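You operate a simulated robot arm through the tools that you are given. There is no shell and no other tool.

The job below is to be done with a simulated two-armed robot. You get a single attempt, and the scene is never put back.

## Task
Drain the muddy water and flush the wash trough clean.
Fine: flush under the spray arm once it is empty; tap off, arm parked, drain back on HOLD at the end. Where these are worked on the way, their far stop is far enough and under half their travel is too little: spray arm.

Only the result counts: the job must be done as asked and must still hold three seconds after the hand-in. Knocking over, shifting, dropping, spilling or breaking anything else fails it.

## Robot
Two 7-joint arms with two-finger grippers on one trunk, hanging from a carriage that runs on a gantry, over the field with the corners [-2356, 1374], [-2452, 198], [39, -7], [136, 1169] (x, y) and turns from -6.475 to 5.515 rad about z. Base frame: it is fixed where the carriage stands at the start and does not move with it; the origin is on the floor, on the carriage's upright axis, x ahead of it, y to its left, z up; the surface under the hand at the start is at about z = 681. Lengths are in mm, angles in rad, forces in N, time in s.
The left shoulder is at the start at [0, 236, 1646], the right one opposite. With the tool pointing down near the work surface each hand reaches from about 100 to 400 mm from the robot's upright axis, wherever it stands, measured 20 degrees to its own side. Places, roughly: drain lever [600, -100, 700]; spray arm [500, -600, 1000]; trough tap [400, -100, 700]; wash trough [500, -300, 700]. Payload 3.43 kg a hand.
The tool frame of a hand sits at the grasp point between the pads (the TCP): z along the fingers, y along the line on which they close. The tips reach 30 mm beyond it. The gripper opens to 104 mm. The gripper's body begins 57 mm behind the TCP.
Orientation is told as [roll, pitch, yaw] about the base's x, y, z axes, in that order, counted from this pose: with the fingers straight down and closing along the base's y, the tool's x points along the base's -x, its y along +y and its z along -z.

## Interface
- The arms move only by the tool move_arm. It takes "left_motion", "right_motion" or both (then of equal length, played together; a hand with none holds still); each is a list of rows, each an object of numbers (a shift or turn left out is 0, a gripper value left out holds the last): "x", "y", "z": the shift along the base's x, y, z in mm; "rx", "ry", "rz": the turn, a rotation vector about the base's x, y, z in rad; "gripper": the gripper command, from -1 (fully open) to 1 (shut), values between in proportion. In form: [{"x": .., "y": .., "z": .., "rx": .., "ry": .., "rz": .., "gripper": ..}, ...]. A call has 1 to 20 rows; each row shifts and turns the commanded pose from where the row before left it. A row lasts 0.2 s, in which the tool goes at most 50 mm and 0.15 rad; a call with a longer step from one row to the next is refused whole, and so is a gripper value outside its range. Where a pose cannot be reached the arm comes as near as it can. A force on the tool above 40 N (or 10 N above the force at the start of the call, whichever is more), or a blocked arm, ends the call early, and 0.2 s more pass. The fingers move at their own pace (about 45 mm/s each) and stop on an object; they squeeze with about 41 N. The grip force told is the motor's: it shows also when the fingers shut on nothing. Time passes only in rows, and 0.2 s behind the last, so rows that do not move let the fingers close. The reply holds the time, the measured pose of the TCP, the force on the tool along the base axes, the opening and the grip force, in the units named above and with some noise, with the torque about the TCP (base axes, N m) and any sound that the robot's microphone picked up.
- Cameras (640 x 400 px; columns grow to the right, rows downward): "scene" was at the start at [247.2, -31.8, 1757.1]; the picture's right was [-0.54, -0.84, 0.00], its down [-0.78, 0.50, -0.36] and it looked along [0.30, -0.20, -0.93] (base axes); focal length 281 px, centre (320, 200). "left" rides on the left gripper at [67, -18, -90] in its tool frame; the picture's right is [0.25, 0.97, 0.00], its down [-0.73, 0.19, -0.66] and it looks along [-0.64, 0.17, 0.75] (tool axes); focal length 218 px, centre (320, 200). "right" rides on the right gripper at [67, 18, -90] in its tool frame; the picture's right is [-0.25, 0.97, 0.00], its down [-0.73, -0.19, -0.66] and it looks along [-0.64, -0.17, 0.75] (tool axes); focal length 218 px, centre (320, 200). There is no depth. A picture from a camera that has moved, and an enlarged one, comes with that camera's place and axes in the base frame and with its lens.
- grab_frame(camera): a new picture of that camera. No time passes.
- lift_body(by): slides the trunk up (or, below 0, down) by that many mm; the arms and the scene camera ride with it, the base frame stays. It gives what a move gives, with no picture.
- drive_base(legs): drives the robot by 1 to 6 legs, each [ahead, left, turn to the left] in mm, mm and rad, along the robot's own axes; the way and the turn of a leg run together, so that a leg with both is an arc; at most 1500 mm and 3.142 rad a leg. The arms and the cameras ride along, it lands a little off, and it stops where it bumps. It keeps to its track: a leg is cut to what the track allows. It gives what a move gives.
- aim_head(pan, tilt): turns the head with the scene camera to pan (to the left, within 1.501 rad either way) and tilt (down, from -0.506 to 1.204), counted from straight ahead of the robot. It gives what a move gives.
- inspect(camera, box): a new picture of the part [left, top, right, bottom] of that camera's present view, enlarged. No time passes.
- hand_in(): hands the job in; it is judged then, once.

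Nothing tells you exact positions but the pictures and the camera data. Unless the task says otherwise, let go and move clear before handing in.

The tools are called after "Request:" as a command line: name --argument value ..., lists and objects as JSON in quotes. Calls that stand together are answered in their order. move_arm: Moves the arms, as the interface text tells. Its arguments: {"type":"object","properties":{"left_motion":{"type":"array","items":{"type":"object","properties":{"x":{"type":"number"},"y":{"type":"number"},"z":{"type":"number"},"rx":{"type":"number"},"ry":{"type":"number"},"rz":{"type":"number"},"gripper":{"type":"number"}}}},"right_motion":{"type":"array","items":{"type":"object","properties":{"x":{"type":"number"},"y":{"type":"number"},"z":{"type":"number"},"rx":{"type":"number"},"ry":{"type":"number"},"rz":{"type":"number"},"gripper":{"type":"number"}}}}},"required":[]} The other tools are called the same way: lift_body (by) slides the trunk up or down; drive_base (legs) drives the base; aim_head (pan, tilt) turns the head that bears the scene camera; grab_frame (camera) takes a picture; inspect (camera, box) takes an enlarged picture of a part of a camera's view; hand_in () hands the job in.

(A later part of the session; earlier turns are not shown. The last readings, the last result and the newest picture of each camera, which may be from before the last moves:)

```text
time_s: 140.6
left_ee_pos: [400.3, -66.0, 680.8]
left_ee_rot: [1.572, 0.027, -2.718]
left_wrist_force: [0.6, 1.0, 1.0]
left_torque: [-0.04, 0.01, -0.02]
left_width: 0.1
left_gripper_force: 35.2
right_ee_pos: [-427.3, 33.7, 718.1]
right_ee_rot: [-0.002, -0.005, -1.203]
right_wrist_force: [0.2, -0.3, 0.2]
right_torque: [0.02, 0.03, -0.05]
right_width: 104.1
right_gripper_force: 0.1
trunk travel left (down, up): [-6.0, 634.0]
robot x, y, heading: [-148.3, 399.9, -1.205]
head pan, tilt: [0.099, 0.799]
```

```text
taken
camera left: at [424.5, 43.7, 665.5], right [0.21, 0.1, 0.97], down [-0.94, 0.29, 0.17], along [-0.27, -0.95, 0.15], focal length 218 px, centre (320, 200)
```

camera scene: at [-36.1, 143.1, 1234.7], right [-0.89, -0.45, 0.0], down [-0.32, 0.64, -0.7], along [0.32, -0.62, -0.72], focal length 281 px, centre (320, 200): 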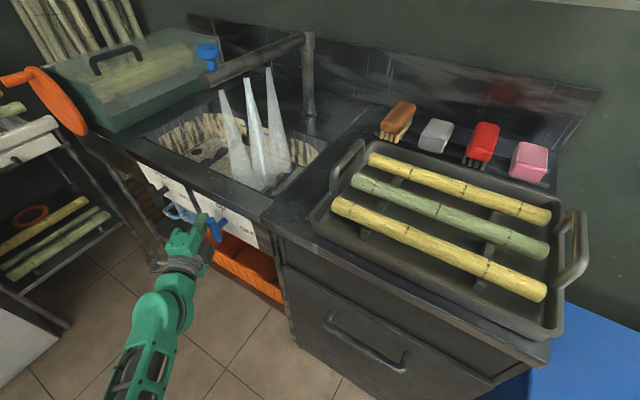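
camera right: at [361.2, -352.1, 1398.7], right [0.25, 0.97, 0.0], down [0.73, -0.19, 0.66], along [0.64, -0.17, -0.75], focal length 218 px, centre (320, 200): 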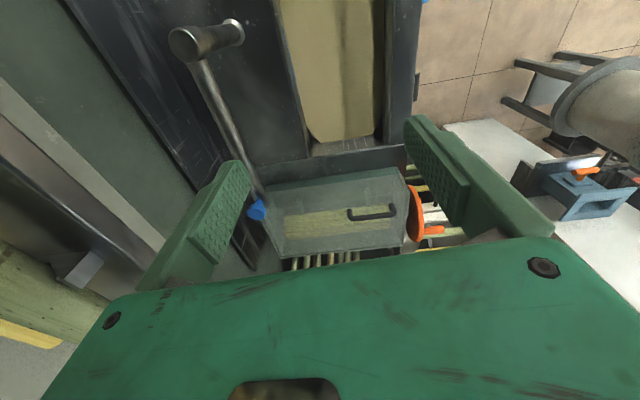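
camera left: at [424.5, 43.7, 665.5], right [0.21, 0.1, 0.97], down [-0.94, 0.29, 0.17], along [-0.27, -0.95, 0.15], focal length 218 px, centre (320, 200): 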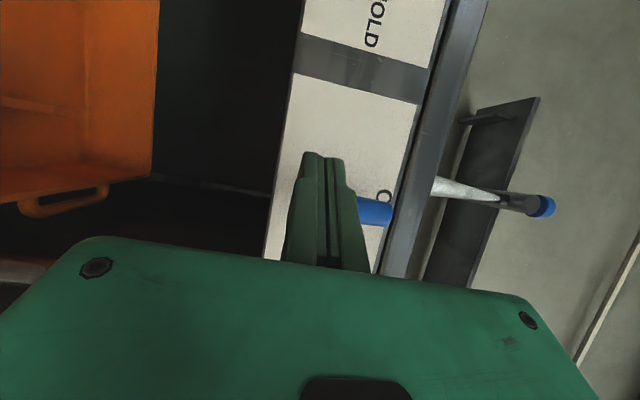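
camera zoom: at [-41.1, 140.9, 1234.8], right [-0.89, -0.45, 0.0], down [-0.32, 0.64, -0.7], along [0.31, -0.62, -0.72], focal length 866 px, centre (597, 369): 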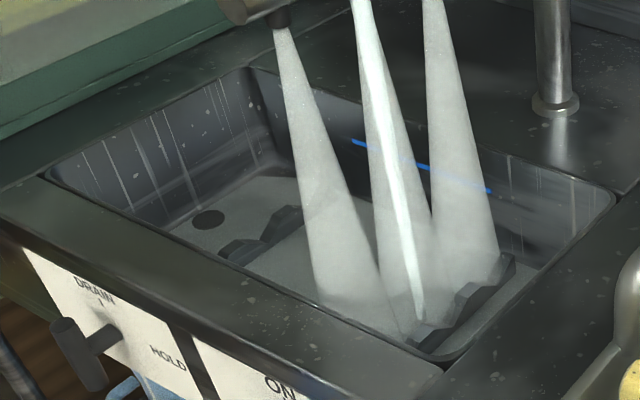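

The walls and floor look clean. I move the rod in beside the lower end of the tap handle and give the flush a few more seconds.

Request:
move_arm --left_motion '[{"x": 2, "y": -14}, {"y": -14}, {"y": -14}, {}, {}, {}, {}, {}, {}, {}, {}, {}, {}, {}, {}, {}, {}, {}]'

Request:
inspect --camera "scene" --box '[150, 160, 270, 250]'

Request:
inspect --camera "scene" --box '[130, 80, 330, 210]'

```text
time_s: 144.4
left_ee_pos: [402.4, -105.9, 680.1]
left_ee_rot: [1.572, 0.026, -2.717]
left_wrist_force: [0.3, -0.5, 0.7]
left_torque: [0.01, 0.04, 0.03]
left_width: 0.0
left_gripper_force: 35.0
right_ee_pos: [-426.5, 33.4, 717.8]
right_ee_rot: [-0.001, -0.006, -1.203]
right_wrist_force: [-0.3, 0.4, -0.7]
right_torque: [0.01, -0.02, 0.02]
right_width: 103.8
right_gripper_force: 0.0
trunk travel left (down, up): [-6.0, 634.0]
robot x, y, heading: [-146.1, 400.4, -1.204]
head pan, tilt: [0.099, 0.799]
```

```text
4.44 times, centred on (210, 205) of scene
camera zoom: at [-41.0, 140.9, 1234.8], right [-0.89, -0.45, 0.0], down [-0.32, 0.64, -0.7], along [0.31, -0.62, -0.72], focal length 1250 px, centre (809, 178)
```

zoom: 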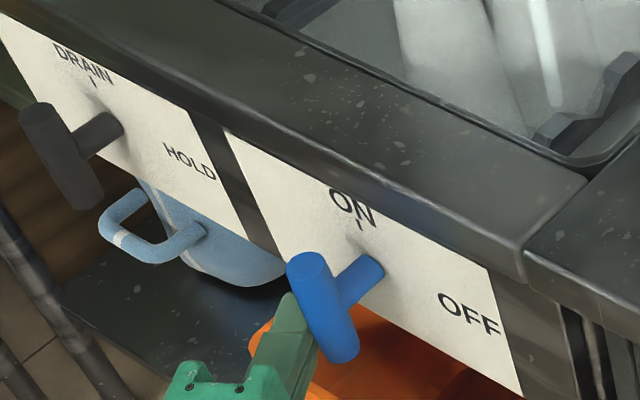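

```text
3.08 times, centred on (230, 145) of scene
camera zoom: at [-41.0, 140.9, 1234.8], right [-0.89, -0.45, 0.0], down [-0.32, 0.64, -0.7], along [0.31, -0.62, -0.72], focal length 866 px, centre (597, 369)
```

zoom: 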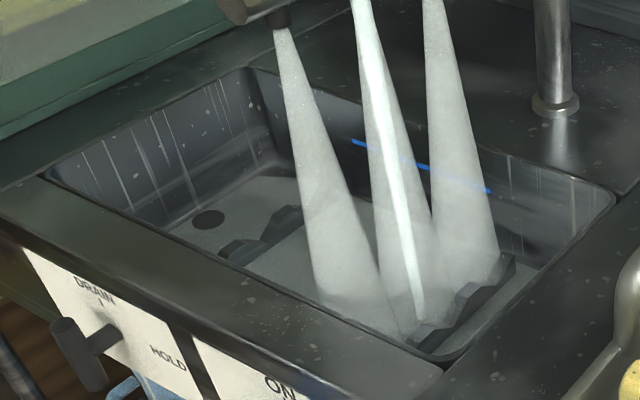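

The trough is clean. Now I close the tap by sweeping the lower end of the handle back toward −x.

Request:
move_arm --left_motion '[{"x": -5, "z": 0.5}, {"x": -5, "z": 0.5}, {"x": -3.9, "z": -2.7}, {"x": -3.9, "z": -2.6}, {"x": -4.5, "z": -1.6}, {"x": -4.4, "z": -1.5}, {"x": -4.7, "z": -0.4}, {"x": -4.7, "z": -0.3}, {"x": -4.7, "z": 0.9}, {"x": -4.6, "z": 0.9}, {"x": -4.3, "z": 2}, {"x": -4.2, "z": 2.1}]'

Request:
inspect --camera "scene" --box '[150, 160, 270, 250]'

```text
time_s: 147.0
left_ee_pos: [348.4, -107.4, 678.5]
left_ee_rot: [1.572, 0.024, -2.716]
left_wrist_force: [0.8, 0.7, -1.2]
left_torque: [0.02, 0.01, 0.02]
left_width: 0.0
left_gripper_force: 34.4
right_ee_pos: [-428.1, 34.3, 717.4]
right_ee_rot: [-0.001, -0.005, -1.203]
right_wrist_force: [0.4, -0.2, -0.6]
right_torque: [0.0, -0.01, 0.0]
right_width: 103.9
right_gripper_force: 0.2
trunk travel left (down, up): [-6.0, 634.0]
robot x, y, heading: [-151.0, 398.8, -1.207]
head pan, tilt: [0.099, 0.799]
```

```text
4.44 times, centred on (210, 205) of scene
camera zoom: at [-41.2, 140.9, 1234.8], right [-0.89, -0.45, 0.0], down [-0.32, 0.64, -0.7], along [0.31, -0.62, -0.72], focal length 1250 px, centre (809, 178)
```

zoom: 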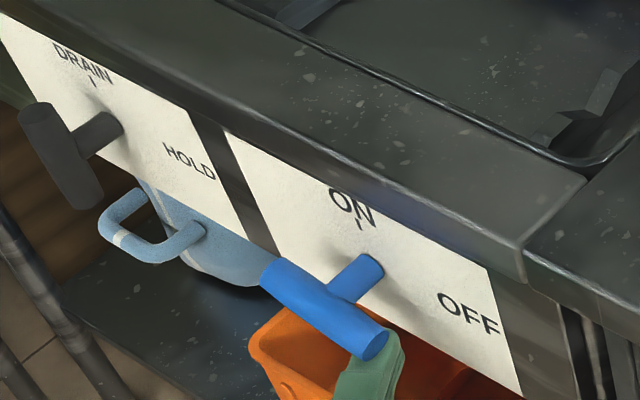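

Request:
move_arm --left_motion '[{"x": -2.5, "z": 2.5}, {"x": -2, "z": 2.5}, {"x": -1, "z": 2}, {"z": 2}, {"z": 2}, {"z": 2}]'

Request:
inspect --camera "scene" --box '[150, 160, 270, 250]'

Request:
grab_frame --camera "scene"

```text
time_s: 148.4
left_ee_pos: [342.5, -105.7, 686.8]
left_ee_rot: [1.567, 0.023, -2.715]
left_wrist_force: [2.6, -5.8, -13.8]
left_torque: [0.11, 0.19, -0.06]
left_width: 0.0
left_gripper_force: 34.6
right_ee_pos: [-427.4, 32.9, 717.0]
right_ee_rot: [-0.003, -0.005, -1.201]
right_wrist_force: [0.3, 0.0, -0.1]
right_torque: [0.01, 0.0, -0.01]
right_width: 104.1
right_gripper_force: 0.0
trunk travel left (down, up): [-6.0, 634.0]
robot x, y, heading: [-149.0, 398.4, -1.2]
head pan, tilt: [0.099, 0.799]
```

```text
4.44 times, centred on (210, 205) of scene
camera zoom: at [-41.4, 140.6, 1234.6], right [-0.89, -0.45, 0.0], down [-0.32, 0.64, -0.7], along [0.31, -0.62, -0.72], focal length 1250 px, centre (809, 178)
```

zoom: 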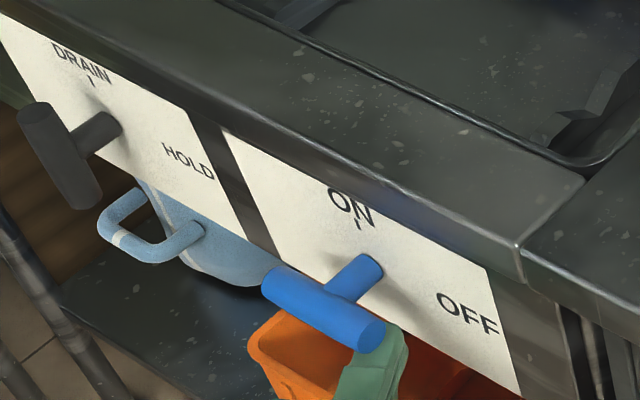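

```text
taken
camera scene: at [-41.4, 140.6, 1234.6], right [-0.89, -0.45, 0.0], down [-0.32, 0.64, -0.7], along [0.31, -0.62, -0.72], focal length 281 px, centre (320, 200)
```

scene: 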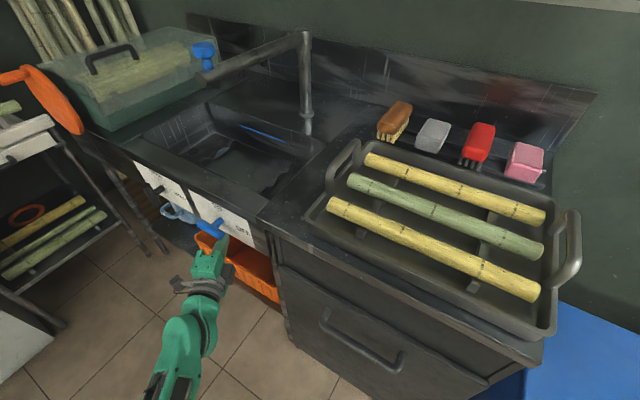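

The tap is back at its OFF stop and the spray has ceased. I check the trough before setting the drain lever back.

Request:
inspect --camera "scene" --box '[130, 80, 330, 210]'

Request:
move_arm --left_motion '[{"z": -5}, {"z": -5}, {"y": 20}, {"y": 20}, {"y": 20}, {}]'

Request:
inspect --camera "scene" --box '[130, 80, 330, 210]'

```text
3.08 times, centred on (230, 145) of scene
camera zoom: at [-41.4, 140.6, 1234.6], right [-0.89, -0.45, 0.0], down [-0.32, 0.64, -0.7], along [0.31, -0.62, -0.72], focal length 866 px, centre (597, 369)
```

zoom: 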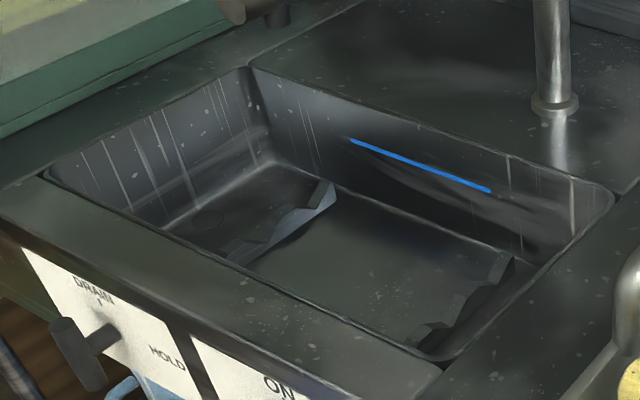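

```text
time_s: 149.8
left_ee_pos: [342.9, -46.4, 683.0]
left_ee_rot: [1.574, 0.025, -2.716]
left_wrist_force: [-0.2, -0.5, -0.5]
left_torque: [0.01, -0.03, 0.02]
left_width: 0.0
left_gripper_force: 34.7
right_ee_pos: [-427.0, 32.9, 718.5]
right_ee_rot: [-0.002, -0.004, -1.204]
right_wrist_force: [-0.1, 0.3, 0.2]
right_torque: [0.01, -0.04, 0.0]
right_width: 104.0
right_gripper_force: 0.0
trunk travel left (down, up): [-6.0, 634.0]
robot x, y, heading: [-152.9, 403.5, -1.205]
head pan, tilt: [0.099, 0.799]
```

```text
3.08 times, centred on (230, 145) of scene
camera zoom: at [-41.0, 140.6, 1234.9], right [-0.89, -0.45, 0.0], down [-0.32, 0.64, -0.7], along [0.31, -0.62, -0.72], focal length 866 px, centre (597, 369)
```

zoom: 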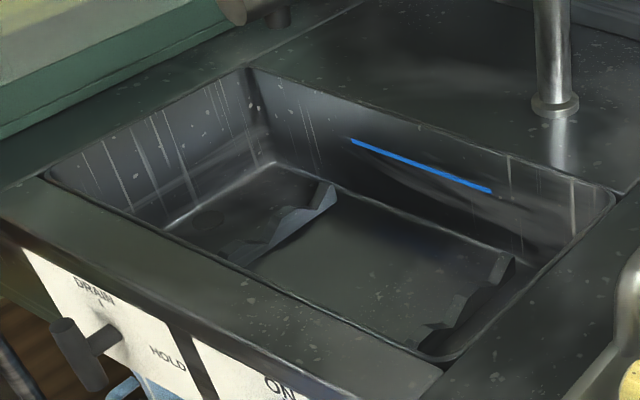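

The trough is clean and empty. Next I drive along to the drain lever and place the rod the same way to turn it back to HOLD.

Request:
drive_base --legs '[[92, 201, 0]]'

Request:
move_arm --left_motion '[{"x": 15, "y": 3}, {"x": 15, "y": 3}, {"x": 15}, {"x": 15}, {}]'

Request:
grab_frame --camera "left"

Request:
grab_frame --camera "scene"

```text
time_s: 151.5
left_ee_pos: [561.5, -61.8, 680.7]
left_ee_rot: [1.572, 0.026, -2.716]
left_wrist_force: [-0.5, -0.4, -0.1]
left_torque: [0.05, -0.01, 0.0]
left_width: 0.0
left_gripper_force: 34.9
right_ee_pos: [-208.1, 20.1, 717.5]
right_ee_rot: [-0.002, -0.006, -1.205]
right_wrist_force: [-0.2, 0.1, -0.2]
right_torque: [-0.04, 0.04, 0.04]
right_width: 103.7
right_gripper_force: 0.0
trunk travel left (down, up): [-6.0, 634.0]
robot x, y, heading: [72.0, 389.2, -1.203]
head pan, tilt: [0.099, 0.799]
```

```text
time_s: 152.7
left_ee_pos: [621.1, -56.0, 681.1]
left_ee_rot: [1.574, 0.026, -2.717]
left_wrist_force: [0.3, -0.8, 0.1]
left_torque: [0.03, -0.03, -0.02]
left_width: 0.2
left_gripper_force: 34.6
right_ee_pos: [-207.7, 19.1, 717.9]
right_ee_rot: [-0.001, -0.006, -1.204]
right_wrist_force: [-1.1, -0.1, 0.9]
right_torque: [-0.01, 0.03, 0.01]
right_width: 103.9
right_gripper_force: 0.0
trunk travel left (down, up): [-6.0, 634.0]
robot x, y, heading: [70.5, 388.0, -1.209]
head pan, tilt: [0.099, 0.799]
```

```text
taken
camera left: at [647.0, 53.5, 666.8], right [0.21, 0.1, 0.97], down [-0.94, 0.3, 0.17], along [-0.27, -0.95, 0.15], focal length 218 px, centre (320, 200)
```

left: 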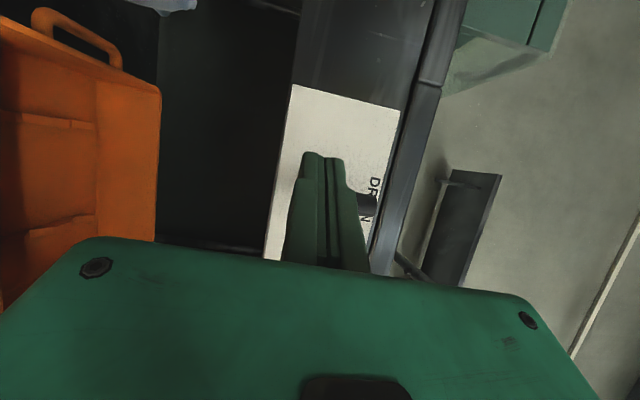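

```text
taken
camera scene: at [178.9, 127.0, 1234.8], right [-0.89, -0.45, 0.0], down [-0.32, 0.64, -0.7], along [0.31, -0.62, -0.72], focal length 281 px, centre (320, 200)
```

scene: 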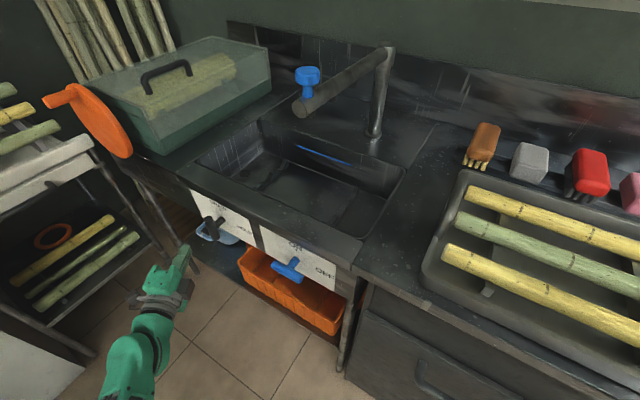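

Request:
inspect --camera "scene" --box '[180, 100, 420, 250]'

Request:
move_arm --left_motion '[{"x": 4, "y": -16, "z": -2}, {"y": -16}, {"y": -16}, {"y": -17}, {}]'

Request:
inspect --camera "scene" --box '[150, 170, 270, 260]'

```text
2.67 times, centred on (300, 175) of scene
camera zoom: at [178.9, 127.0, 1234.8], right [-0.89, -0.45, 0.0], down [-0.32, 0.64, -0.7], along [0.31, -0.62, -0.72], focal length 750 px, centre (373, 267)
```

zoom: 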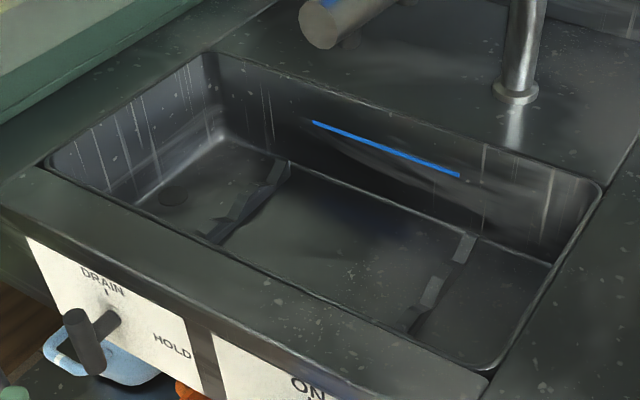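

```text
time_s: 153.9
left_ee_pos: [625.0, -120.9, 678.2]
left_ee_rot: [1.571, 0.026, -2.716]
left_wrist_force: [0.5, -0.2, -0.2]
left_torque: [0.0, -0.01, 0.02]
left_width: 0.0
left_gripper_force: 34.8
right_ee_pos: [-207.4, 20.7, 716.5]
right_ee_rot: [-0.001, -0.004, -1.204]
right_wrist_force: [-0.4, -0.7, 1.3]
right_torque: [-0.02, 0.0, 0.04]
right_width: 104.2
right_gripper_force: 0.1
trunk travel left (down, up): [-6.0, 634.0]
robot x, y, heading: [70.5, 390.2, -1.208]
head pan, tilt: [0.099, 0.799]
```

```text
4.44 times, centred on (210, 215) of scene
camera zoom: at [178.8, 127.4, 1234.7], right [-0.89, -0.45, 0.0], down [-0.32, 0.64, -0.7], along [0.31, -0.62, -0.72], focal length 1250 px, centre (809, 133)
```

zoom: 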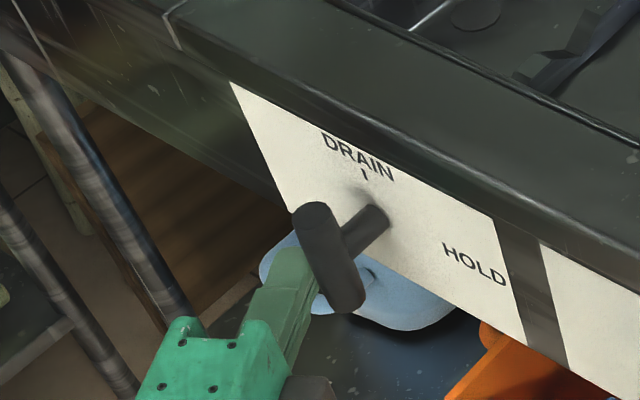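

The trough is dry and the rod is beside the lever's lower end. I sweep it back to HOLD.

Request:
move_arm --left_motion '[{"x": -5, "z": 0.5}, {"x": -5, "z": 0.5}, {"x": -3.9, "z": -2.7}, {"x": -3.9, "z": -2.6}, {"x": -4.5, "z": -1.6}, {"x": -4.4, "z": -1.5}, {"x": -4.7, "z": -0.4}, {"x": -4.7, "z": -0.3}, {"x": -4.7, "z": 0.9}, {"x": -4.6, "z": 0.9}, {"x": -4.3, "z": 2}, {"x": -4.2, "z": 2.1}, {"x": -2.5, "z": 2.5}, {"x": -2, "z": 2.5}, {"x": -1, "z": 2}, {"z": 2}]'

Request:
inspect --camera "scene" --box '[150, 170, 270, 260]'

```text
time_s: 157.3
left_ee_pos: [565.8, -120.3, 686.3]
left_ee_rot: [1.573, 0.026, -2.717]
left_wrist_force: [-0.2, 0.5, -0.9]
left_torque: [-0.01, -0.05, 0.0]
left_width: 0.0
left_gripper_force: 35.1
right_ee_pos: [-207.4, 20.4, 717.5]
right_ee_rot: [0.0, -0.004, -1.203]
right_wrist_force: [-0.3, 0.2, 1.0]
right_torque: [0.01, -0.02, 0.0]
right_width: 103.8
right_gripper_force: 0.0
trunk travel left (down, up): [-6.0, 634.0]
robot x, y, heading: [70.7, 388.7, -1.203]
head pan, tilt: [0.099, 0.799]
```

```text
4.44 times, centred on (210, 215) of scene
camera zoom: at [178.8, 127.1, 1234.8], right [-0.89, -0.45, 0.0], down [-0.32, 0.64, -0.7], along [0.31, -0.62, -0.72], focal length 1250 px, centre (809, 133)
```

zoom: 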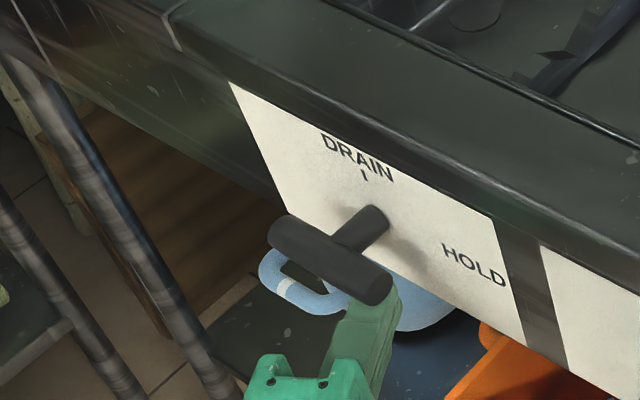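

Request:
move_arm --left_motion '[{"z": 1.5}, {"z": 1.5}, {"z": 1.5}, {"z": 1.5}]'

Request:
inspect --camera "scene" --box '[150, 170, 270, 260]'

```text
time_s: 158.3
left_ee_pos: [565.5, -120.8, 687.8]
left_ee_rot: [1.566, 0.024, -2.716]
left_wrist_force: [2.4, -7.3, -18.4]
left_torque: [0.22, 0.29, -0.08]
left_width: 0.0
left_gripper_force: 34.4
right_ee_pos: [-207.6, 18.7, 716.7]
right_ee_rot: [-0.004, -0.005, -1.202]
right_wrist_force: [0.0, -0.5, 0.4]
right_torque: [-0.01, -0.03, 0.01]
right_width: 103.8
right_gripper_force: 0.0
trunk travel left (down, up): [-6.0, 634.0]
robot x, y, heading: [69.2, 388.9, -1.204]
head pan, tilt: [0.099, 0.799]
```

```text
4.44 times, centred on (210, 215) of scene
camera zoom: at [178.5, 126.6, 1234.6], right [-0.89, -0.45, 0.0], down [-0.32, 0.64, -0.7], along [0.31, -0.62, -0.72], focal length 1250 px, centre (809, 133)
```

zoom: 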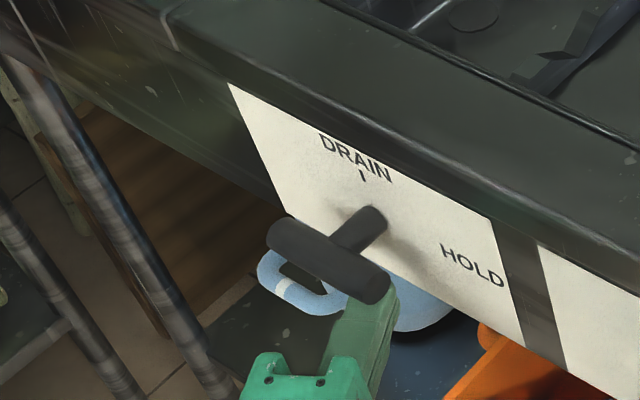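

The lever is firmly on HOLD. I back off, raise the trunk, turn, and tuck the hand in so it can approach the spray arm from the −x side.

Request:
move_arm --left_motion '[{"z": -4}, {"z": -4}, {"y": 20}, {"y": 20}, {"y": 20}, {}]'

Request:
inspect --camera "scene" --box '[150, 170, 330, 290]'

Request:
drive_base --legs '[[-150, -40, 0], [0, 0, -0.2]]'

Request:
lift_body --by 274

Request:
aim_head --pan 0.1 --tilt 0.9

Request:
grab_frame --camera "scene"

```text
time_s: 159.7
left_ee_pos: [567.0, -62.6, 685.9]
left_ee_rot: [1.573, 0.028, -2.716]
left_wrist_force: [0.4, -0.6, 0.3]
left_torque: [-0.02, 0.0, 0.01]
left_width: 0.0
left_gripper_force: 35.1
right_ee_pos: [-206.3, 18.8, 717.3]
right_ee_rot: [-0.002, -0.004, -1.204]
right_wrist_force: [0.9, -0.6, -0.1]
right_torque: [-0.01, 0.02, -0.04]
right_width: 103.9
right_gripper_force: 0.1
trunk travel left (down, up): [-6.0, 634.0]
robot x, y, heading: [70.5, 391.2, -1.206]
head pan, tilt: [0.099, 0.799]
```

```text
3.33 times, centred on (240, 230) of scene
camera zoom: at [179.2, 126.6, 1235.0], right [-0.89, -0.45, 0.0], down [-0.32, 0.64, -0.7], along [0.31, -0.62, -0.72], focal length 938 px, centre (587, 100)
```

zoom: 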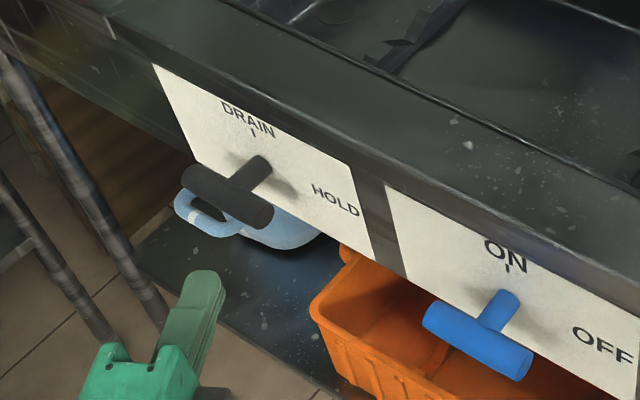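

```text
time_s: 161.8
left_ee_pos: [378.3, -27.2, 683.4]
left_ee_rot: [1.57, 0.026, -2.914]
left_wrist_force: [0.2, 0.2, -0.8]
left_torque: [0.02, 0.02, 0.03]
left_width: 0.0
left_gripper_force: 34.5
right_ee_pos: [-364.8, 206.1, 717.5]
right_ee_rot: [-0.003, -0.005, -1.403]
right_wrist_force: [-0.6, 0.6, -0.1]
right_torque: [-0.02, 0.04, 0.02]
right_width: 104.2
right_gripper_force: 0.1
trunk travel left (down, up): [-6.0, 634.0]
robot x, y, heading: [-18.1, 508.0, -1.405]
head pan, tilt: [0.099, 0.799]
```

```text
time_s: 164.6
left_ee_pos: [377.1, -28.6, 958.0]
left_ee_rot: [1.573, 0.025, -2.917]
left_wrist_force: [-0.5, -0.6, 0.3]
left_torque: [0.04, -0.04, -0.01]
left_width: 0.0
left_gripper_force: 34.1
right_ee_pos: [-365.1, 205.8, 990.9]
right_ee_rot: [-0.002, -0.006, -1.404]
right_wrist_force: [0.7, 0.6, -0.1]
right_torque: [-0.01, 0.02, 0.0]
right_width: 103.7
right_gripper_force: 0.0
trunk travel left (down, up): [-280.0, 360.0]
robot x, y, heading: [-20.1, 511.6, -1.4]
head pan, tilt: [0.099, 0.799]
```

```text
time_s: 165.3
left_ee_pos: [376.9, -27.6, 958.6]
left_ee_rot: [1.572, 0.027, -2.918]
left_wrist_force: [0.5, 0.4, -0.3]
left_torque: [-0.03, 0.01, -0.01]
left_width: 0.1
left_gripper_force: 34.4
right_ee_pos: [-365.1, 206.3, 991.5]
right_ee_rot: [-0.003, -0.005, -1.404]
right_wrist_force: [0.5, 0.8, -0.4]
right_torque: [0.01, -0.03, -0.01]
right_width: 104.1
right_gripper_force: 0.0
trunk travel left (down, up): [-280.0, 360.0]
robot x, y, heading: [-18.3, 510.6, -1.401]
head pan, tilt: [0.099, 0.901]
```

```text
taken
camera scene: at [33.2, 239.0, 1501.0], right [-0.96, -0.26, 0.0], down [-0.21, 0.76, -0.62], along [0.16, -0.6, -0.78], focal length 281 px, centre (320, 200)
```

scene: 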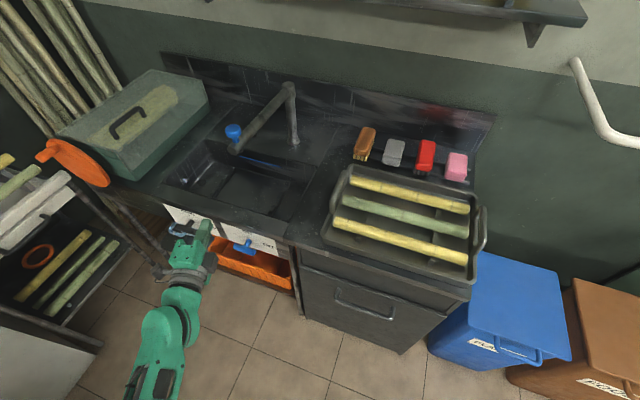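

Both handles sit at HOLD and OFF. I tuck and yaw the left hand and open it, then drive in on the −x side of the spray tube.

Request:
move_arm --left_motion '[{"x": -13, "y": 8, "z": 5, "rz": 0.05, "gripper": -1}, {"x": -13, "y": 8, "z": 5, "rz": 0.05}, {"x": -13, "y": 8, "z": 5, "rz": 0.05}, {"x": -13, "y": 8, "z": 5, "rz": 0.05}, {"x": -13, "y": 8, "z": 5, "rz": 0.05}, {"x": -13, "y": 8, "z": 5, "rz": 0.05}, {"x": -13, "y": 8, "z": 5, "rz": 0.05}, {"x": -13, "y": 8, "z": 5, "rz": 0.05}, {"x": -13, "y": 8, "z": 5, "rz": 0.05}, {"x": -13, "y": 8, "z": 5, "rz": 0.05}, {"x": -13, "y": 8, "z": 5, "rz": 0.05}, {"x": -13, "y": 8, "z": 2, "rz": 0.05}]'

Request:
drive_base --legs '[[300, -12, 0]]'

Request:
grab_frame --camera "scene"

Request:
grab_frame --camera "left"

```text
time_s: 167.9
left_ee_pos: [221.8, 69.5, 1015.5]
left_ee_rot: [1.572, 0.025, -2.316]
left_wrist_force: [0.3, 0.3, -0.1]
left_torque: [0.03, -0.02, 0.01]
left_width: 104.1
left_gripper_force: 0.1
right_ee_pos: [-365.3, 205.2, 991.8]
right_ee_rot: [-0.001, -0.006, -1.404]
right_wrist_force: [-0.3, -0.6, -0.5]
right_torque: [-0.02, 0.02, -0.01]
right_width: 103.9
right_gripper_force: 0.0
trunk travel left (down, up): [-280.0, 360.0]
robot x, y, heading: [-18.3, 507.9, -1.408]
head pan, tilt: [0.099, 0.901]
```

```text
time_s: 169.9
left_ee_pos: [258.3, -226.1, 1014.9]
left_ee_rot: [1.572, 0.027, -2.317]
left_wrist_force: [0.3, -0.6, 0.2]
left_torque: [0.0, 0.03, -0.01]
left_width: 103.9
left_gripper_force: 0.1
right_ee_pos: [-328.4, -91.1, 991.7]
right_ee_rot: [-0.002, -0.006, -1.403]
right_wrist_force: [0.2, -0.3, 0.8]
right_torque: [-0.01, 0.03, 0.03]
right_width: 103.8
right_gripper_force: 0.0
trunk travel left (down, up): [-280.0, 360.0]
robot x, y, heading: [16.3, 216.6, -1.401]
head pan, tilt: [0.099, 0.901]
```

```text
taken
camera scene: at [71.0, -57.0, 1501.1], right [-0.96, -0.26, 0.0], down [-0.21, 0.76, -0.62], along [0.16, -0.6, -0.78], focal length 281 px, centre (320, 200)
```

scene: 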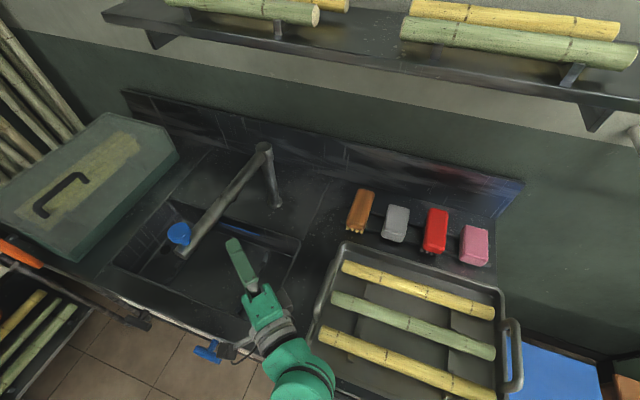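

```text
taken
camera left: at [239.8, -117.7, 1001.0], right [0.15, 0.17, 0.97], down [-0.98, -0.09, 0.17], along [0.12, -0.98, 0.15], focal length 218 px, centre (320, 200)
```

left: 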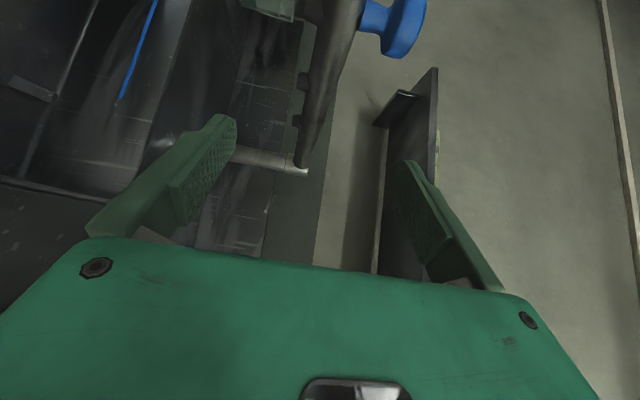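

The tube lies at θ≈1.44 rad from its hub [350,-544] (about 87° out). I drive the last 100 mm so the whole return arc is within reach, keeping the hand on the −x side.

Request:
drive_base --legs '[[102, 3, 0]]'

Request:
grab_frame --camera "left"

Request:
grab_frame --camera "scene"

```text
time_s: 171.1
left_ee_pos: [278.4, -328.8, 1015.9]
left_ee_rot: [1.575, 0.027, -2.319]
left_wrist_force: [0.4, -0.8, -0.7]
left_torque: [-0.01, 0.02, 0.01]
left_width: 103.9
left_gripper_force: 0.0
right_ee_pos: [-308.2, -190.3, 992.5]
right_ee_rot: [-0.002, -0.004, -1.406]
right_wrist_force: [0.1, -0.7, -0.2]
right_torque: [0.0, -0.01, -0.02]
right_width: 104.1
right_gripper_force: 0.1
trunk travel left (down, up): [-280.0, 360.0]
robot x, y, heading: [38.5, 115.5, -1.408]
head pan, tilt: [0.099, 0.901]
```

```text
taken
camera left: at [259.7, -218.9, 1001.1], right [0.15, 0.17, 0.97], down [-0.98, -0.09, 0.17], along [0.12, -0.98, 0.15], focal length 218 px, centre (320, 200)
```

left: 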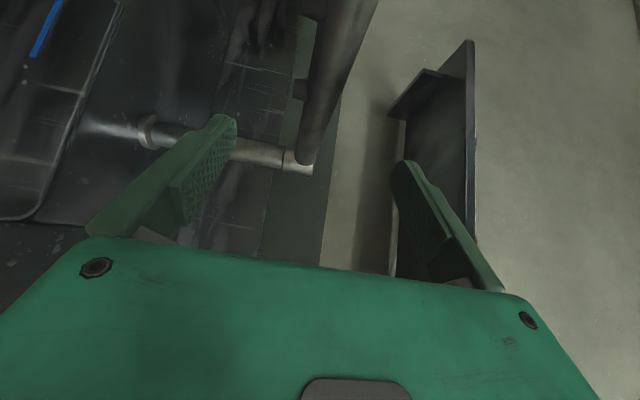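

```text
taken
camera scene: at [90.8, -158.0, 1501.2], right [-0.96, -0.26, 0.0], down [-0.21, 0.76, -0.62], along [0.16, -0.6, -0.78], focal length 281 px, centre (320, 200)
```

scene: 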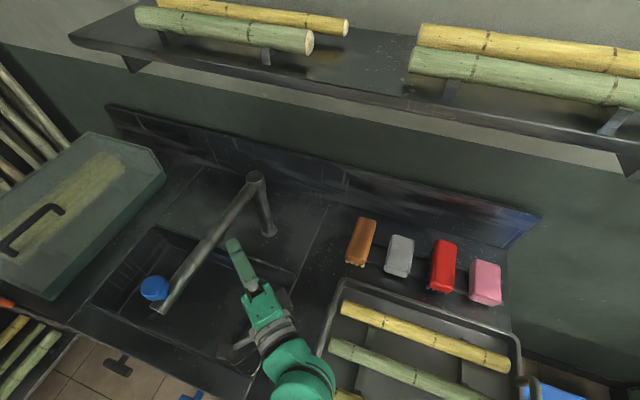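

The hand is level with the tube on its −x side. I slide it sideways so the open fingers straddle the tube at about [382,-294].

Request:
move_arm --left_motion '[{"x": 15, "y": 6}, {"x": 15, "y": 6}, {"x": 15, "y": 6}, {"x": 15, "y": 6}, {"x": 15, "y": 5}, {}]'

Request:
grab_frame --camera "left"

Request:
inspect --camera "scene" --box '[110, 150, 330, 330]'

```text
time_s: 172.5
left_ee_pos: [352.8, -298.7, 1014.4]
left_ee_rot: [1.572, 0.027, -2.317]
left_wrist_force: [0.5, 0.8, 0.0]
left_torque: [-0.01, 0.0, 0.01]
left_width: 104.0
left_gripper_force: 0.0
right_ee_pos: [-308.0, -191.1, 992.3]
right_ee_rot: [-0.002, -0.006, -1.406]
right_wrist_force: [0.8, -0.6, -0.3]
right_torque: [0.01, 0.0, -0.04]
right_width: 103.9
right_gripper_force: 0.1
trunk travel left (down, up): [-280.0, 360.0]
robot x, y, heading: [39.9, 115.0, -1.408]
head pan, tilt: [0.099, 0.901]
```

```text
taken
camera left: at [334.0, -189.0, 1000.4], right [0.15, 0.17, 0.97], down [-0.98, -0.09, 0.17], along [0.12, -0.98, 0.15], focal length 218 px, centre (320, 200)
```

left: 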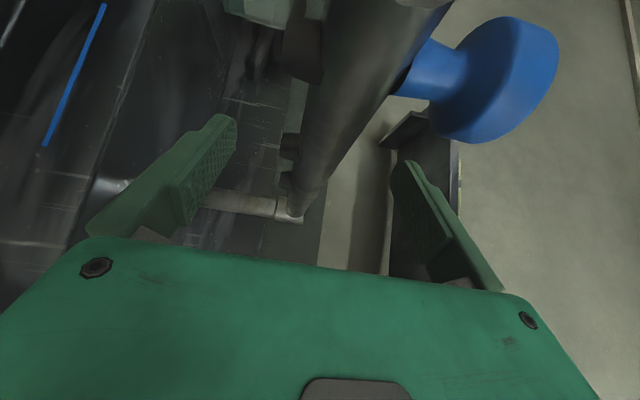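

```text
2.22 times, centred on (220, 240) of scene
camera zoom: at [90.6, -157.5, 1501.0], right [-0.96, -0.26, 0.0], down [-0.21, 0.76, -0.62], along [0.16, -0.6, -0.78], focal length 625 px, centre (542, 111)
```

zoom: 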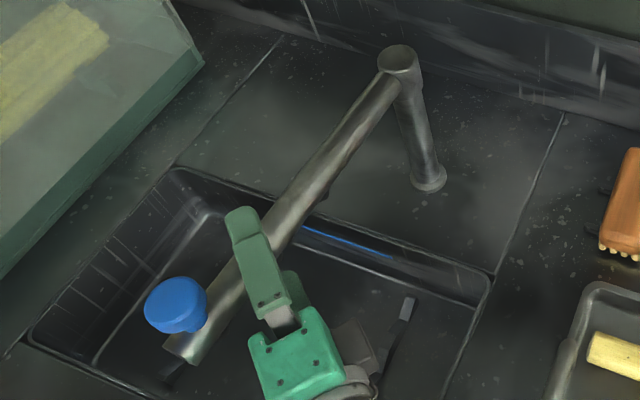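

Request:
move_arm --left_motion '[{"x": 14, "y": 2}, {"x": 14, "y": 1, "z": 1}, {}, {"gripper": 1}, {"gripper": 1}, {"gripper": 1}, {"gripper": 1}, {"gripper": 1}, {"gripper": 1}]'

Request:
grab_frame --camera "left"

Request:
inspect --camera "scene" --box '[110, 150, 330, 330]'

```text
time_s: 174.5
left_ee_pos: [380.7, -294.8, 1015.7]
left_ee_rot: [1.57, 0.024, -2.318]
left_wrist_force: [1.0, -1.1, -6.3]
left_torque: [-1.04, 0.03, 0.11]
left_width: 29.6
left_gripper_force: 44.9
right_ee_pos: [-307.6, -189.2, 991.9]
right_ee_rot: [0.0, -0.005, -1.404]
right_wrist_force: [0.6, -0.2, 0.1]
right_torque: [-0.01, 0.0, 0.03]
right_width: 103.9
right_gripper_force: 0.0
trunk travel left (down, up): [-280.0, 360.0]
robot x, y, heading: [39.2, 113.4, -1.408]
head pan, tilt: [0.099, 0.901]
```

```text
taken
camera left: at [362.2, -185.9, 1000.6], right [0.16, 0.17, 0.97], down [-0.98, -0.09, 0.17], along [0.12, -0.98, 0.15], focal length 218 px, centre (320, 200)
```

left: 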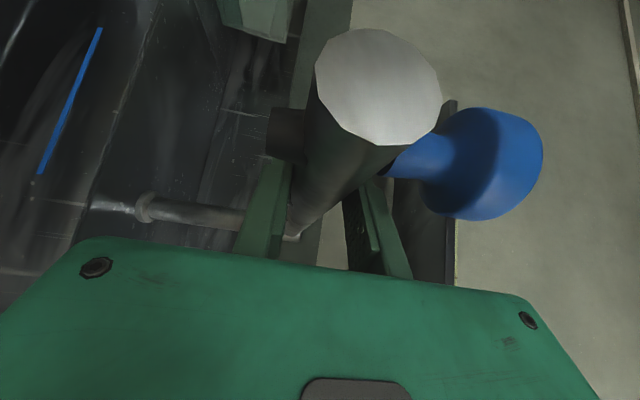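

```text
2.22 times, centred on (220, 240) of scene
camera zoom: at [90.6, -157.5, 1500.9], right [-0.96, -0.26, 0.0], down [-0.21, 0.76, -0.62], along [0.16, -0.6, -0.78], focal length 625 px, centre (542, 111)
```

zoom: 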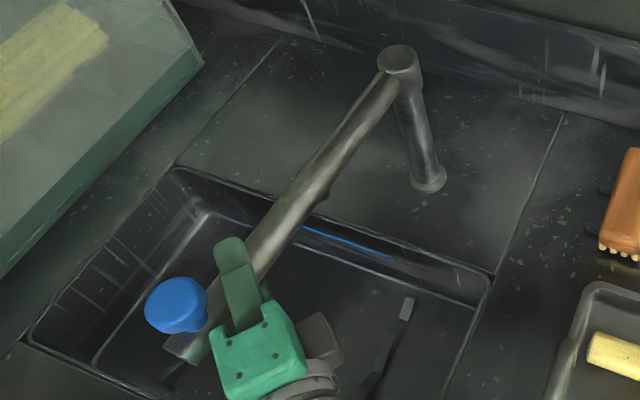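

The tube is gripped. I swing it back along the arc toward its parked position in parts.

Request:
move_arm --left_motion '[{"x": 12.4, "y": -1.85}, {"x": 12.3, "y": -2.46}, {"x": 12.17, "y": -3.08}, {"x": 12, "y": -3.68}, {"x": 11.8, "y": -4.28}, {"x": 11.57, "y": -4.87, "rz": -0.01}, {"x": 11.31, "y": -5.44, "rz": -0.01}, {"x": 11.02, "y": -6, "rz": -0.01}, {"x": 10.71, "y": -6.54, "rz": -0.01}, {"x": 10.37, "y": -7.06, "rz": -0.01}]'

Request:
grab_frame --camera "scene"

```text
time_s: 176.7
left_ee_pos: [497.8, -339.0, 1014.5]
left_ee_rot: [1.569, 0.026, -2.368]
left_wrist_force: [-2.6, 1.6, -5.5]
left_torque: [-0.92, 0.54, -0.92]
left_width: 29.9
left_gripper_force: 45.3
right_ee_pos: [-308.8, -189.6, 990.4]
right_ee_rot: [-0.003, -0.002, -1.406]
right_wrist_force: [0.1, -0.3, 0.6]
right_torque: [-0.02, -0.01, -0.02]
right_width: 104.0
right_gripper_force: 0.0
trunk travel left (down, up): [-280.0, 360.0]
robot x, y, heading: [36.8, 113.8, -1.405]
head pan, tilt: [0.099, 0.901]
```

```text
taken
camera scene: at [90.2, -157.0, 1500.7], right [-0.96, -0.26, 0.0], down [-0.21, 0.76, -0.62], along [0.16, -0.6, -0.78], focal length 281 px, centre (320, 200)
```

scene: 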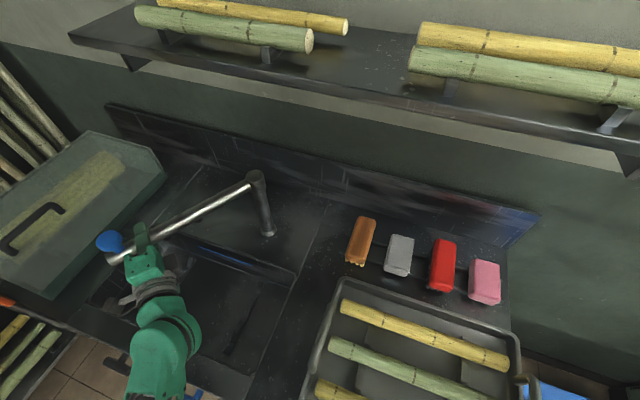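

Request:
move_arm --left_motion '[{"x": 10, "y": -7.57, "rz": -0.01}, {"x": 9.62, "y": -8.06, "rz": -0.01}, {"x": 9.2, "y": -8.53, "rz": -0.01}, {"x": 8.76, "y": -8.98, "rz": -0.01}, {"x": 8.3, "y": -9.41, "rz": -0.01}, {"x": 7.82, "y": -9.81, "rz": -0.01}, {"x": 7.32, "y": -10.19, "rz": -0.01}, {"x": 6.8, "y": -10.54, "rz": -0.01}, {"x": 6.27, "y": -10.87, "rz": -0.01}, {"x": 5.72, "y": -11.17, "rz": -0.01}]'

Request:
grab_frame --camera "scene"

```text
time_s: 178.9
left_ee_pos: [576.7, -435.3, 1015.3]
left_ee_rot: [1.571, 0.026, -2.466]
left_wrist_force: [0.9, 3.3, -5.3]
left_torque: [-0.55, 0.87, -0.73]
left_width: 29.9
left_gripper_force: 45.0
right_ee_pos: [-308.9, -188.7, 992.3]
right_ee_rot: [-0.002, -0.004, -1.404]
right_wrist_force: [0.4, 0.1, -0.2]
right_torque: [0.0, 0.0, 0.0]
right_width: 103.9
right_gripper_force: 0.0
trunk travel left (down, up): [-280.0, 360.0]
robot x, y, heading: [37.8, 112.5, -1.405]
head pan, tilt: [0.099, 0.901]
```

```text
taken
camera scene: at [90.4, -156.9, 1500.7], right [-0.96, -0.26, 0.0], down [-0.21, 0.76, -0.62], along [0.16, -0.6, -0.78], focal length 281 px, centre (320, 200)
```

scene: 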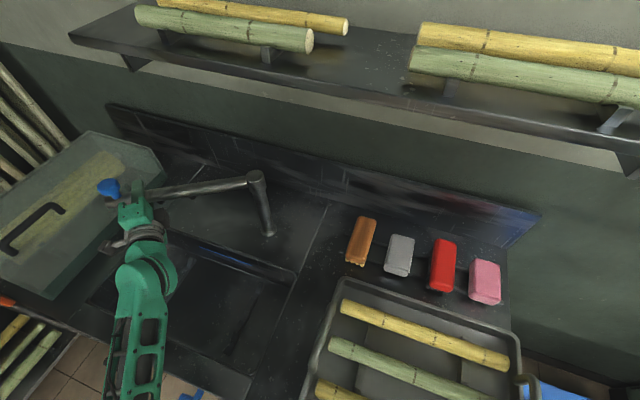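

Request:
move_arm --left_motion '[{"x": 5.15, "y": -11.44}, {"x": 4.57, "y": -11.68}, {"x": 3.98, "y": -11.9}, {"x": 3.38, "y": -12.09}, {"x": 2.78, "y": -12.24}, {"x": 2.16, "y": -12.36}, {"x": 1.54, "y": -12.45}, {"x": 0.92, "y": -12.51}, {"x": 0.29, "y": -12.54}]'

Request:
inspect --camera "scene" --box '[80, 130, 320, 300]'

Request:
grab_frame --camera "left"

```text
time_s: 180.9
left_ee_pos: [604.8, -543.8, 1014.4]
left_ee_rot: [1.572, 0.027, -2.465]
left_wrist_force: [4.7, 2.1, -6.5]
left_torque: [-0.13, 1.17, -0.59]
left_width: 30.2
left_gripper_force: 44.9
right_ee_pos: [-309.1, -189.1, 990.6]
right_ee_rot: [-0.002, -0.003, -1.403]
right_wrist_force: [-0.1, 0.4, -0.3]
right_torque: [-0.01, -0.03, -0.01]
right_width: 103.8
right_gripper_force: 0.0
trunk travel left (down, up): [-280.0, 360.0]
robot x, y, heading: [35.7, 111.8, -1.406]
head pan, tilt: [0.099, 0.901]
```

```text
2.35 times, centred on (200, 215) of scene
camera zoom: at [90.9, -156.8, 1500.7], right [-0.96, -0.26, 0.0], down [-0.21, 0.76, -0.62], along [0.16, -0.6, -0.78], focal length 662 px, centre (602, 165)
```

zoom: 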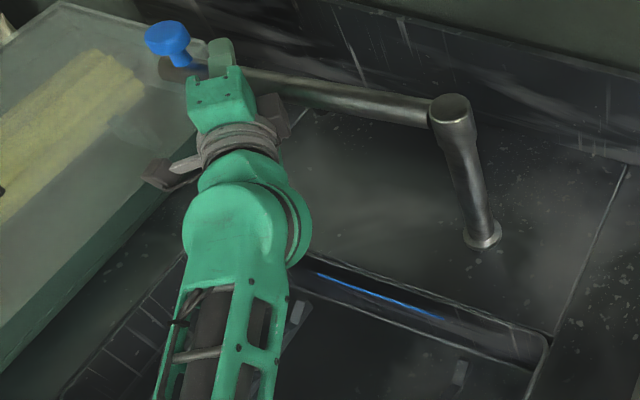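

```text
taken
camera left: at [600.4, -432.4, 1000.7], right [0.18, 0.14, 0.97], down [-0.98, 0.05, 0.17], along [-0.03, -0.99, 0.15], focal length 218 px, centre (320, 200)
```

left: 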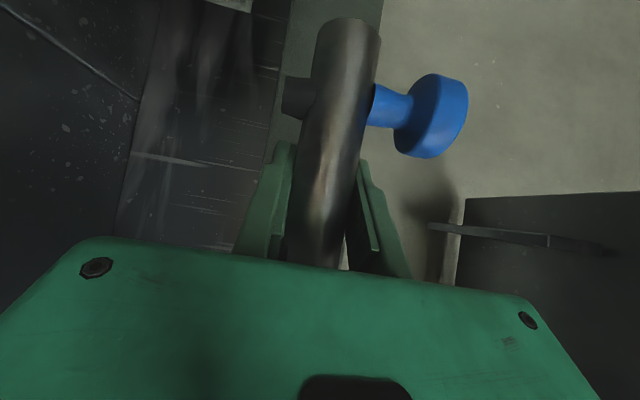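

Nearly parked (parked was y≈-564 here). I ease it the last bit to its stop.

Request:
move_arm --left_motion '[{"x": -0.3, "y": -6}, {"x": -0.5, "y": -6}, {"x": -0.6, "y": -5}, {"x": -0.5, "y": -4}, {"y": -3}]'

Request:
inspect --camera "scene" --box '[80, 130, 320, 300]'

```text
time_s: 182.1
left_ee_pos: [603.7, -565.2, 1014.3]
left_ee_rot: [1.57, 0.03, -2.464]
left_wrist_force: [15.1, 13.3, -7.2]
left_torque: [0.01, 1.32, -3.52]
left_width: 29.9
left_gripper_force: 45.3
right_ee_pos: [-305.4, -187.4, 990.6]
right_ee_rot: [0.0, -0.002, -1.404]
right_wrist_force: [-0.1, 0.4, 1.3]
right_torque: [0.0, 0.03, 0.01]
right_width: 104.1
right_gripper_force: 0.0
trunk travel left (down, up): [-280.0, 360.0]
robot x, y, heading: [36.9, 115.0, -1.402]
head pan, tilt: [0.099, 0.901]
```

```text
2.35 times, centred on (200, 215) of scene
camera zoom: at [92.1, -155.7, 1500.3], right [-0.96, -0.26, 0.0], down [-0.21, 0.76, -0.62], along [0.16, -0.6, -0.78], focal length 662 px, centre (602, 165)
```

zoom: 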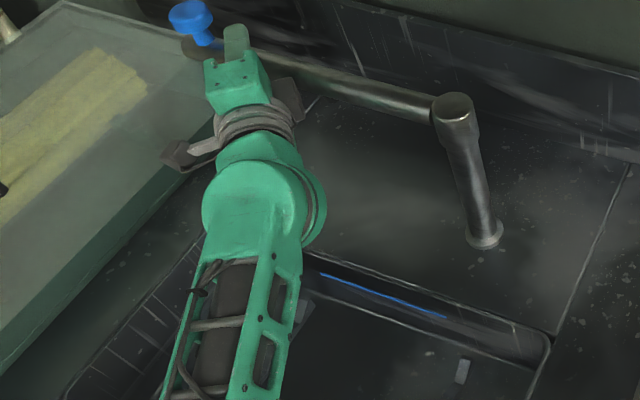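

The tube is against its park stop (reaction rising). I open the fingers just enough to clear it, so as not to touch the knob, and withdraw along the tool axis.

Request:
move_arm --left_motion '[{"x": -0.5, "y": 1.5, "gripper": 0.15}, {"gripper": 0.15}, {"gripper": 0.15}]'

Request:
grab_frame --camera "left"

```text
time_s: 182.9
left_ee_pos: [598.4, -565.5, 1015.6]
left_ee_rot: [1.573, 0.028, -2.468]
left_wrist_force: [2.7, 10.9, 0.4]
left_torque: [0.03, 0.06, -0.78]
left_width: 44.3
left_gripper_force: 0.2
right_ee_pos: [-307.8, -188.3, 990.5]
right_ee_rot: [-0.002, -0.004, -1.405]
right_wrist_force: [0.7, 0.0, -0.2]
right_torque: [0.02, 0.04, 0.02]
right_width: 103.9
right_gripper_force: 0.0
trunk travel left (down, up): [-280.0, 360.0]
robot x, y, heading: [39.2, 114.3, -1.407]
head pan, tilt: [0.099, 0.901]
```

```text
taken
camera left: at [597.0, -455.2, 1002.4], right [0.18, 0.14, 0.97], down [-0.98, 0.06, 0.17], along [-0.03, -0.99, 0.15], focal length 218 px, centre (320, 200)
```

left: 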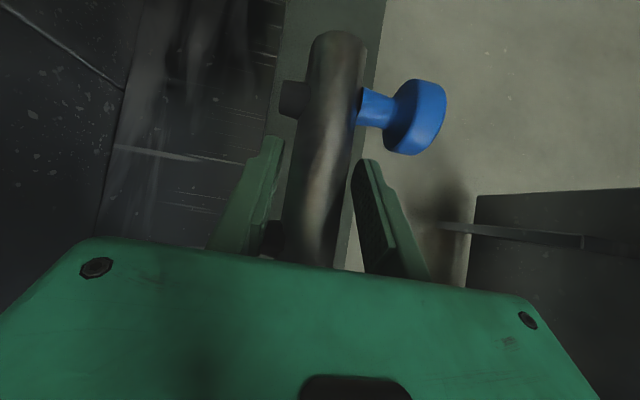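

Request:
move_arm --left_motion '[{"x": -5, "y": 6.2}, {"x": -5, "y": 6.2}, {"x": -8, "y": 10}, {"x": -8, "y": 10}, {"x": -8, "y": 10}, {"x": -8, "y": 10}, {"x": -8, "y": 10}, {"x": -8, "y": 10}, {"x": -8, "y": 10}]'

Request:
grab_frame --camera "left"

Request:
inspect --camera "scene" --box '[80, 130, 320, 300]'

```text
time_s: 184.9
left_ee_pos: [534.2, -485.2, 1015.9]
left_ee_rot: [1.573, 0.026, -2.468]
left_wrist_force: [0.2, -0.4, -0.6]
left_torque: [-0.01, -0.04, -0.01]
left_width: 44.4
left_gripper_force: 0.0
right_ee_pos: [-308.1, -190.0, 990.6]
right_ee_rot: [-0.002, -0.002, -1.405]
right_wrist_force: [0.1, 0.0, 0.1]
right_torque: [0.0, -0.04, -0.01]
right_width: 104.0
right_gripper_force: 0.0
trunk travel left (down, up): [-280.0, 360.0]
robot x, y, heading: [36.4, 112.0, -1.405]
head pan, tilt: [0.099, 0.901]
```

```text
taken
camera left: at [530.8, -373.5, 1001.9], right [0.18, 0.14, 0.97], down [-0.98, 0.05, 0.17], along [-0.03, -0.99, 0.15], focal length 218 px, centre (320, 200)
```

left: 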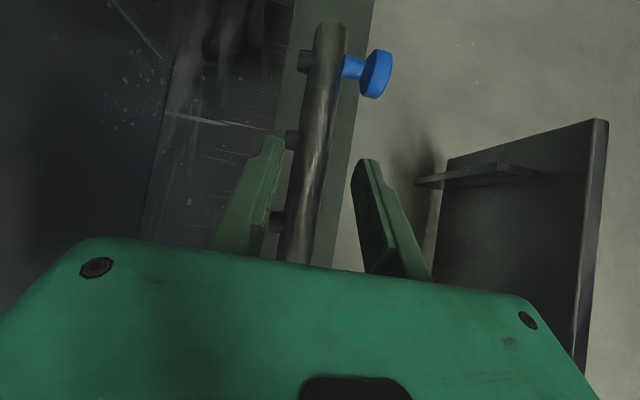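

```text
2.35 times, centred on (200, 215) of scene
camera zoom: at [90.6, -157.2, 1500.9], right [-0.96, -0.26, 0.0], down [-0.21, 0.76, -0.62], along [0.16, -0.6, -0.78], focal length 662 px, centre (602, 165)
```

zoom: 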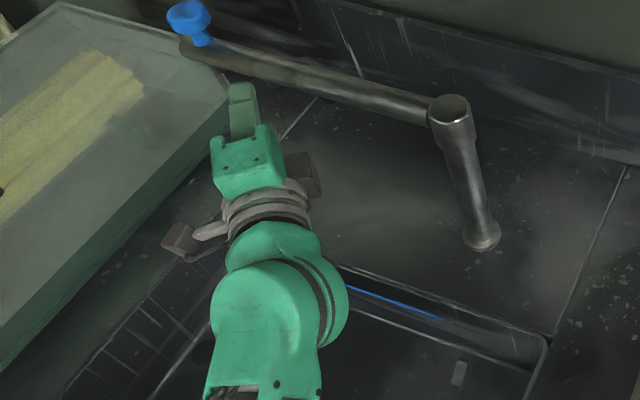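

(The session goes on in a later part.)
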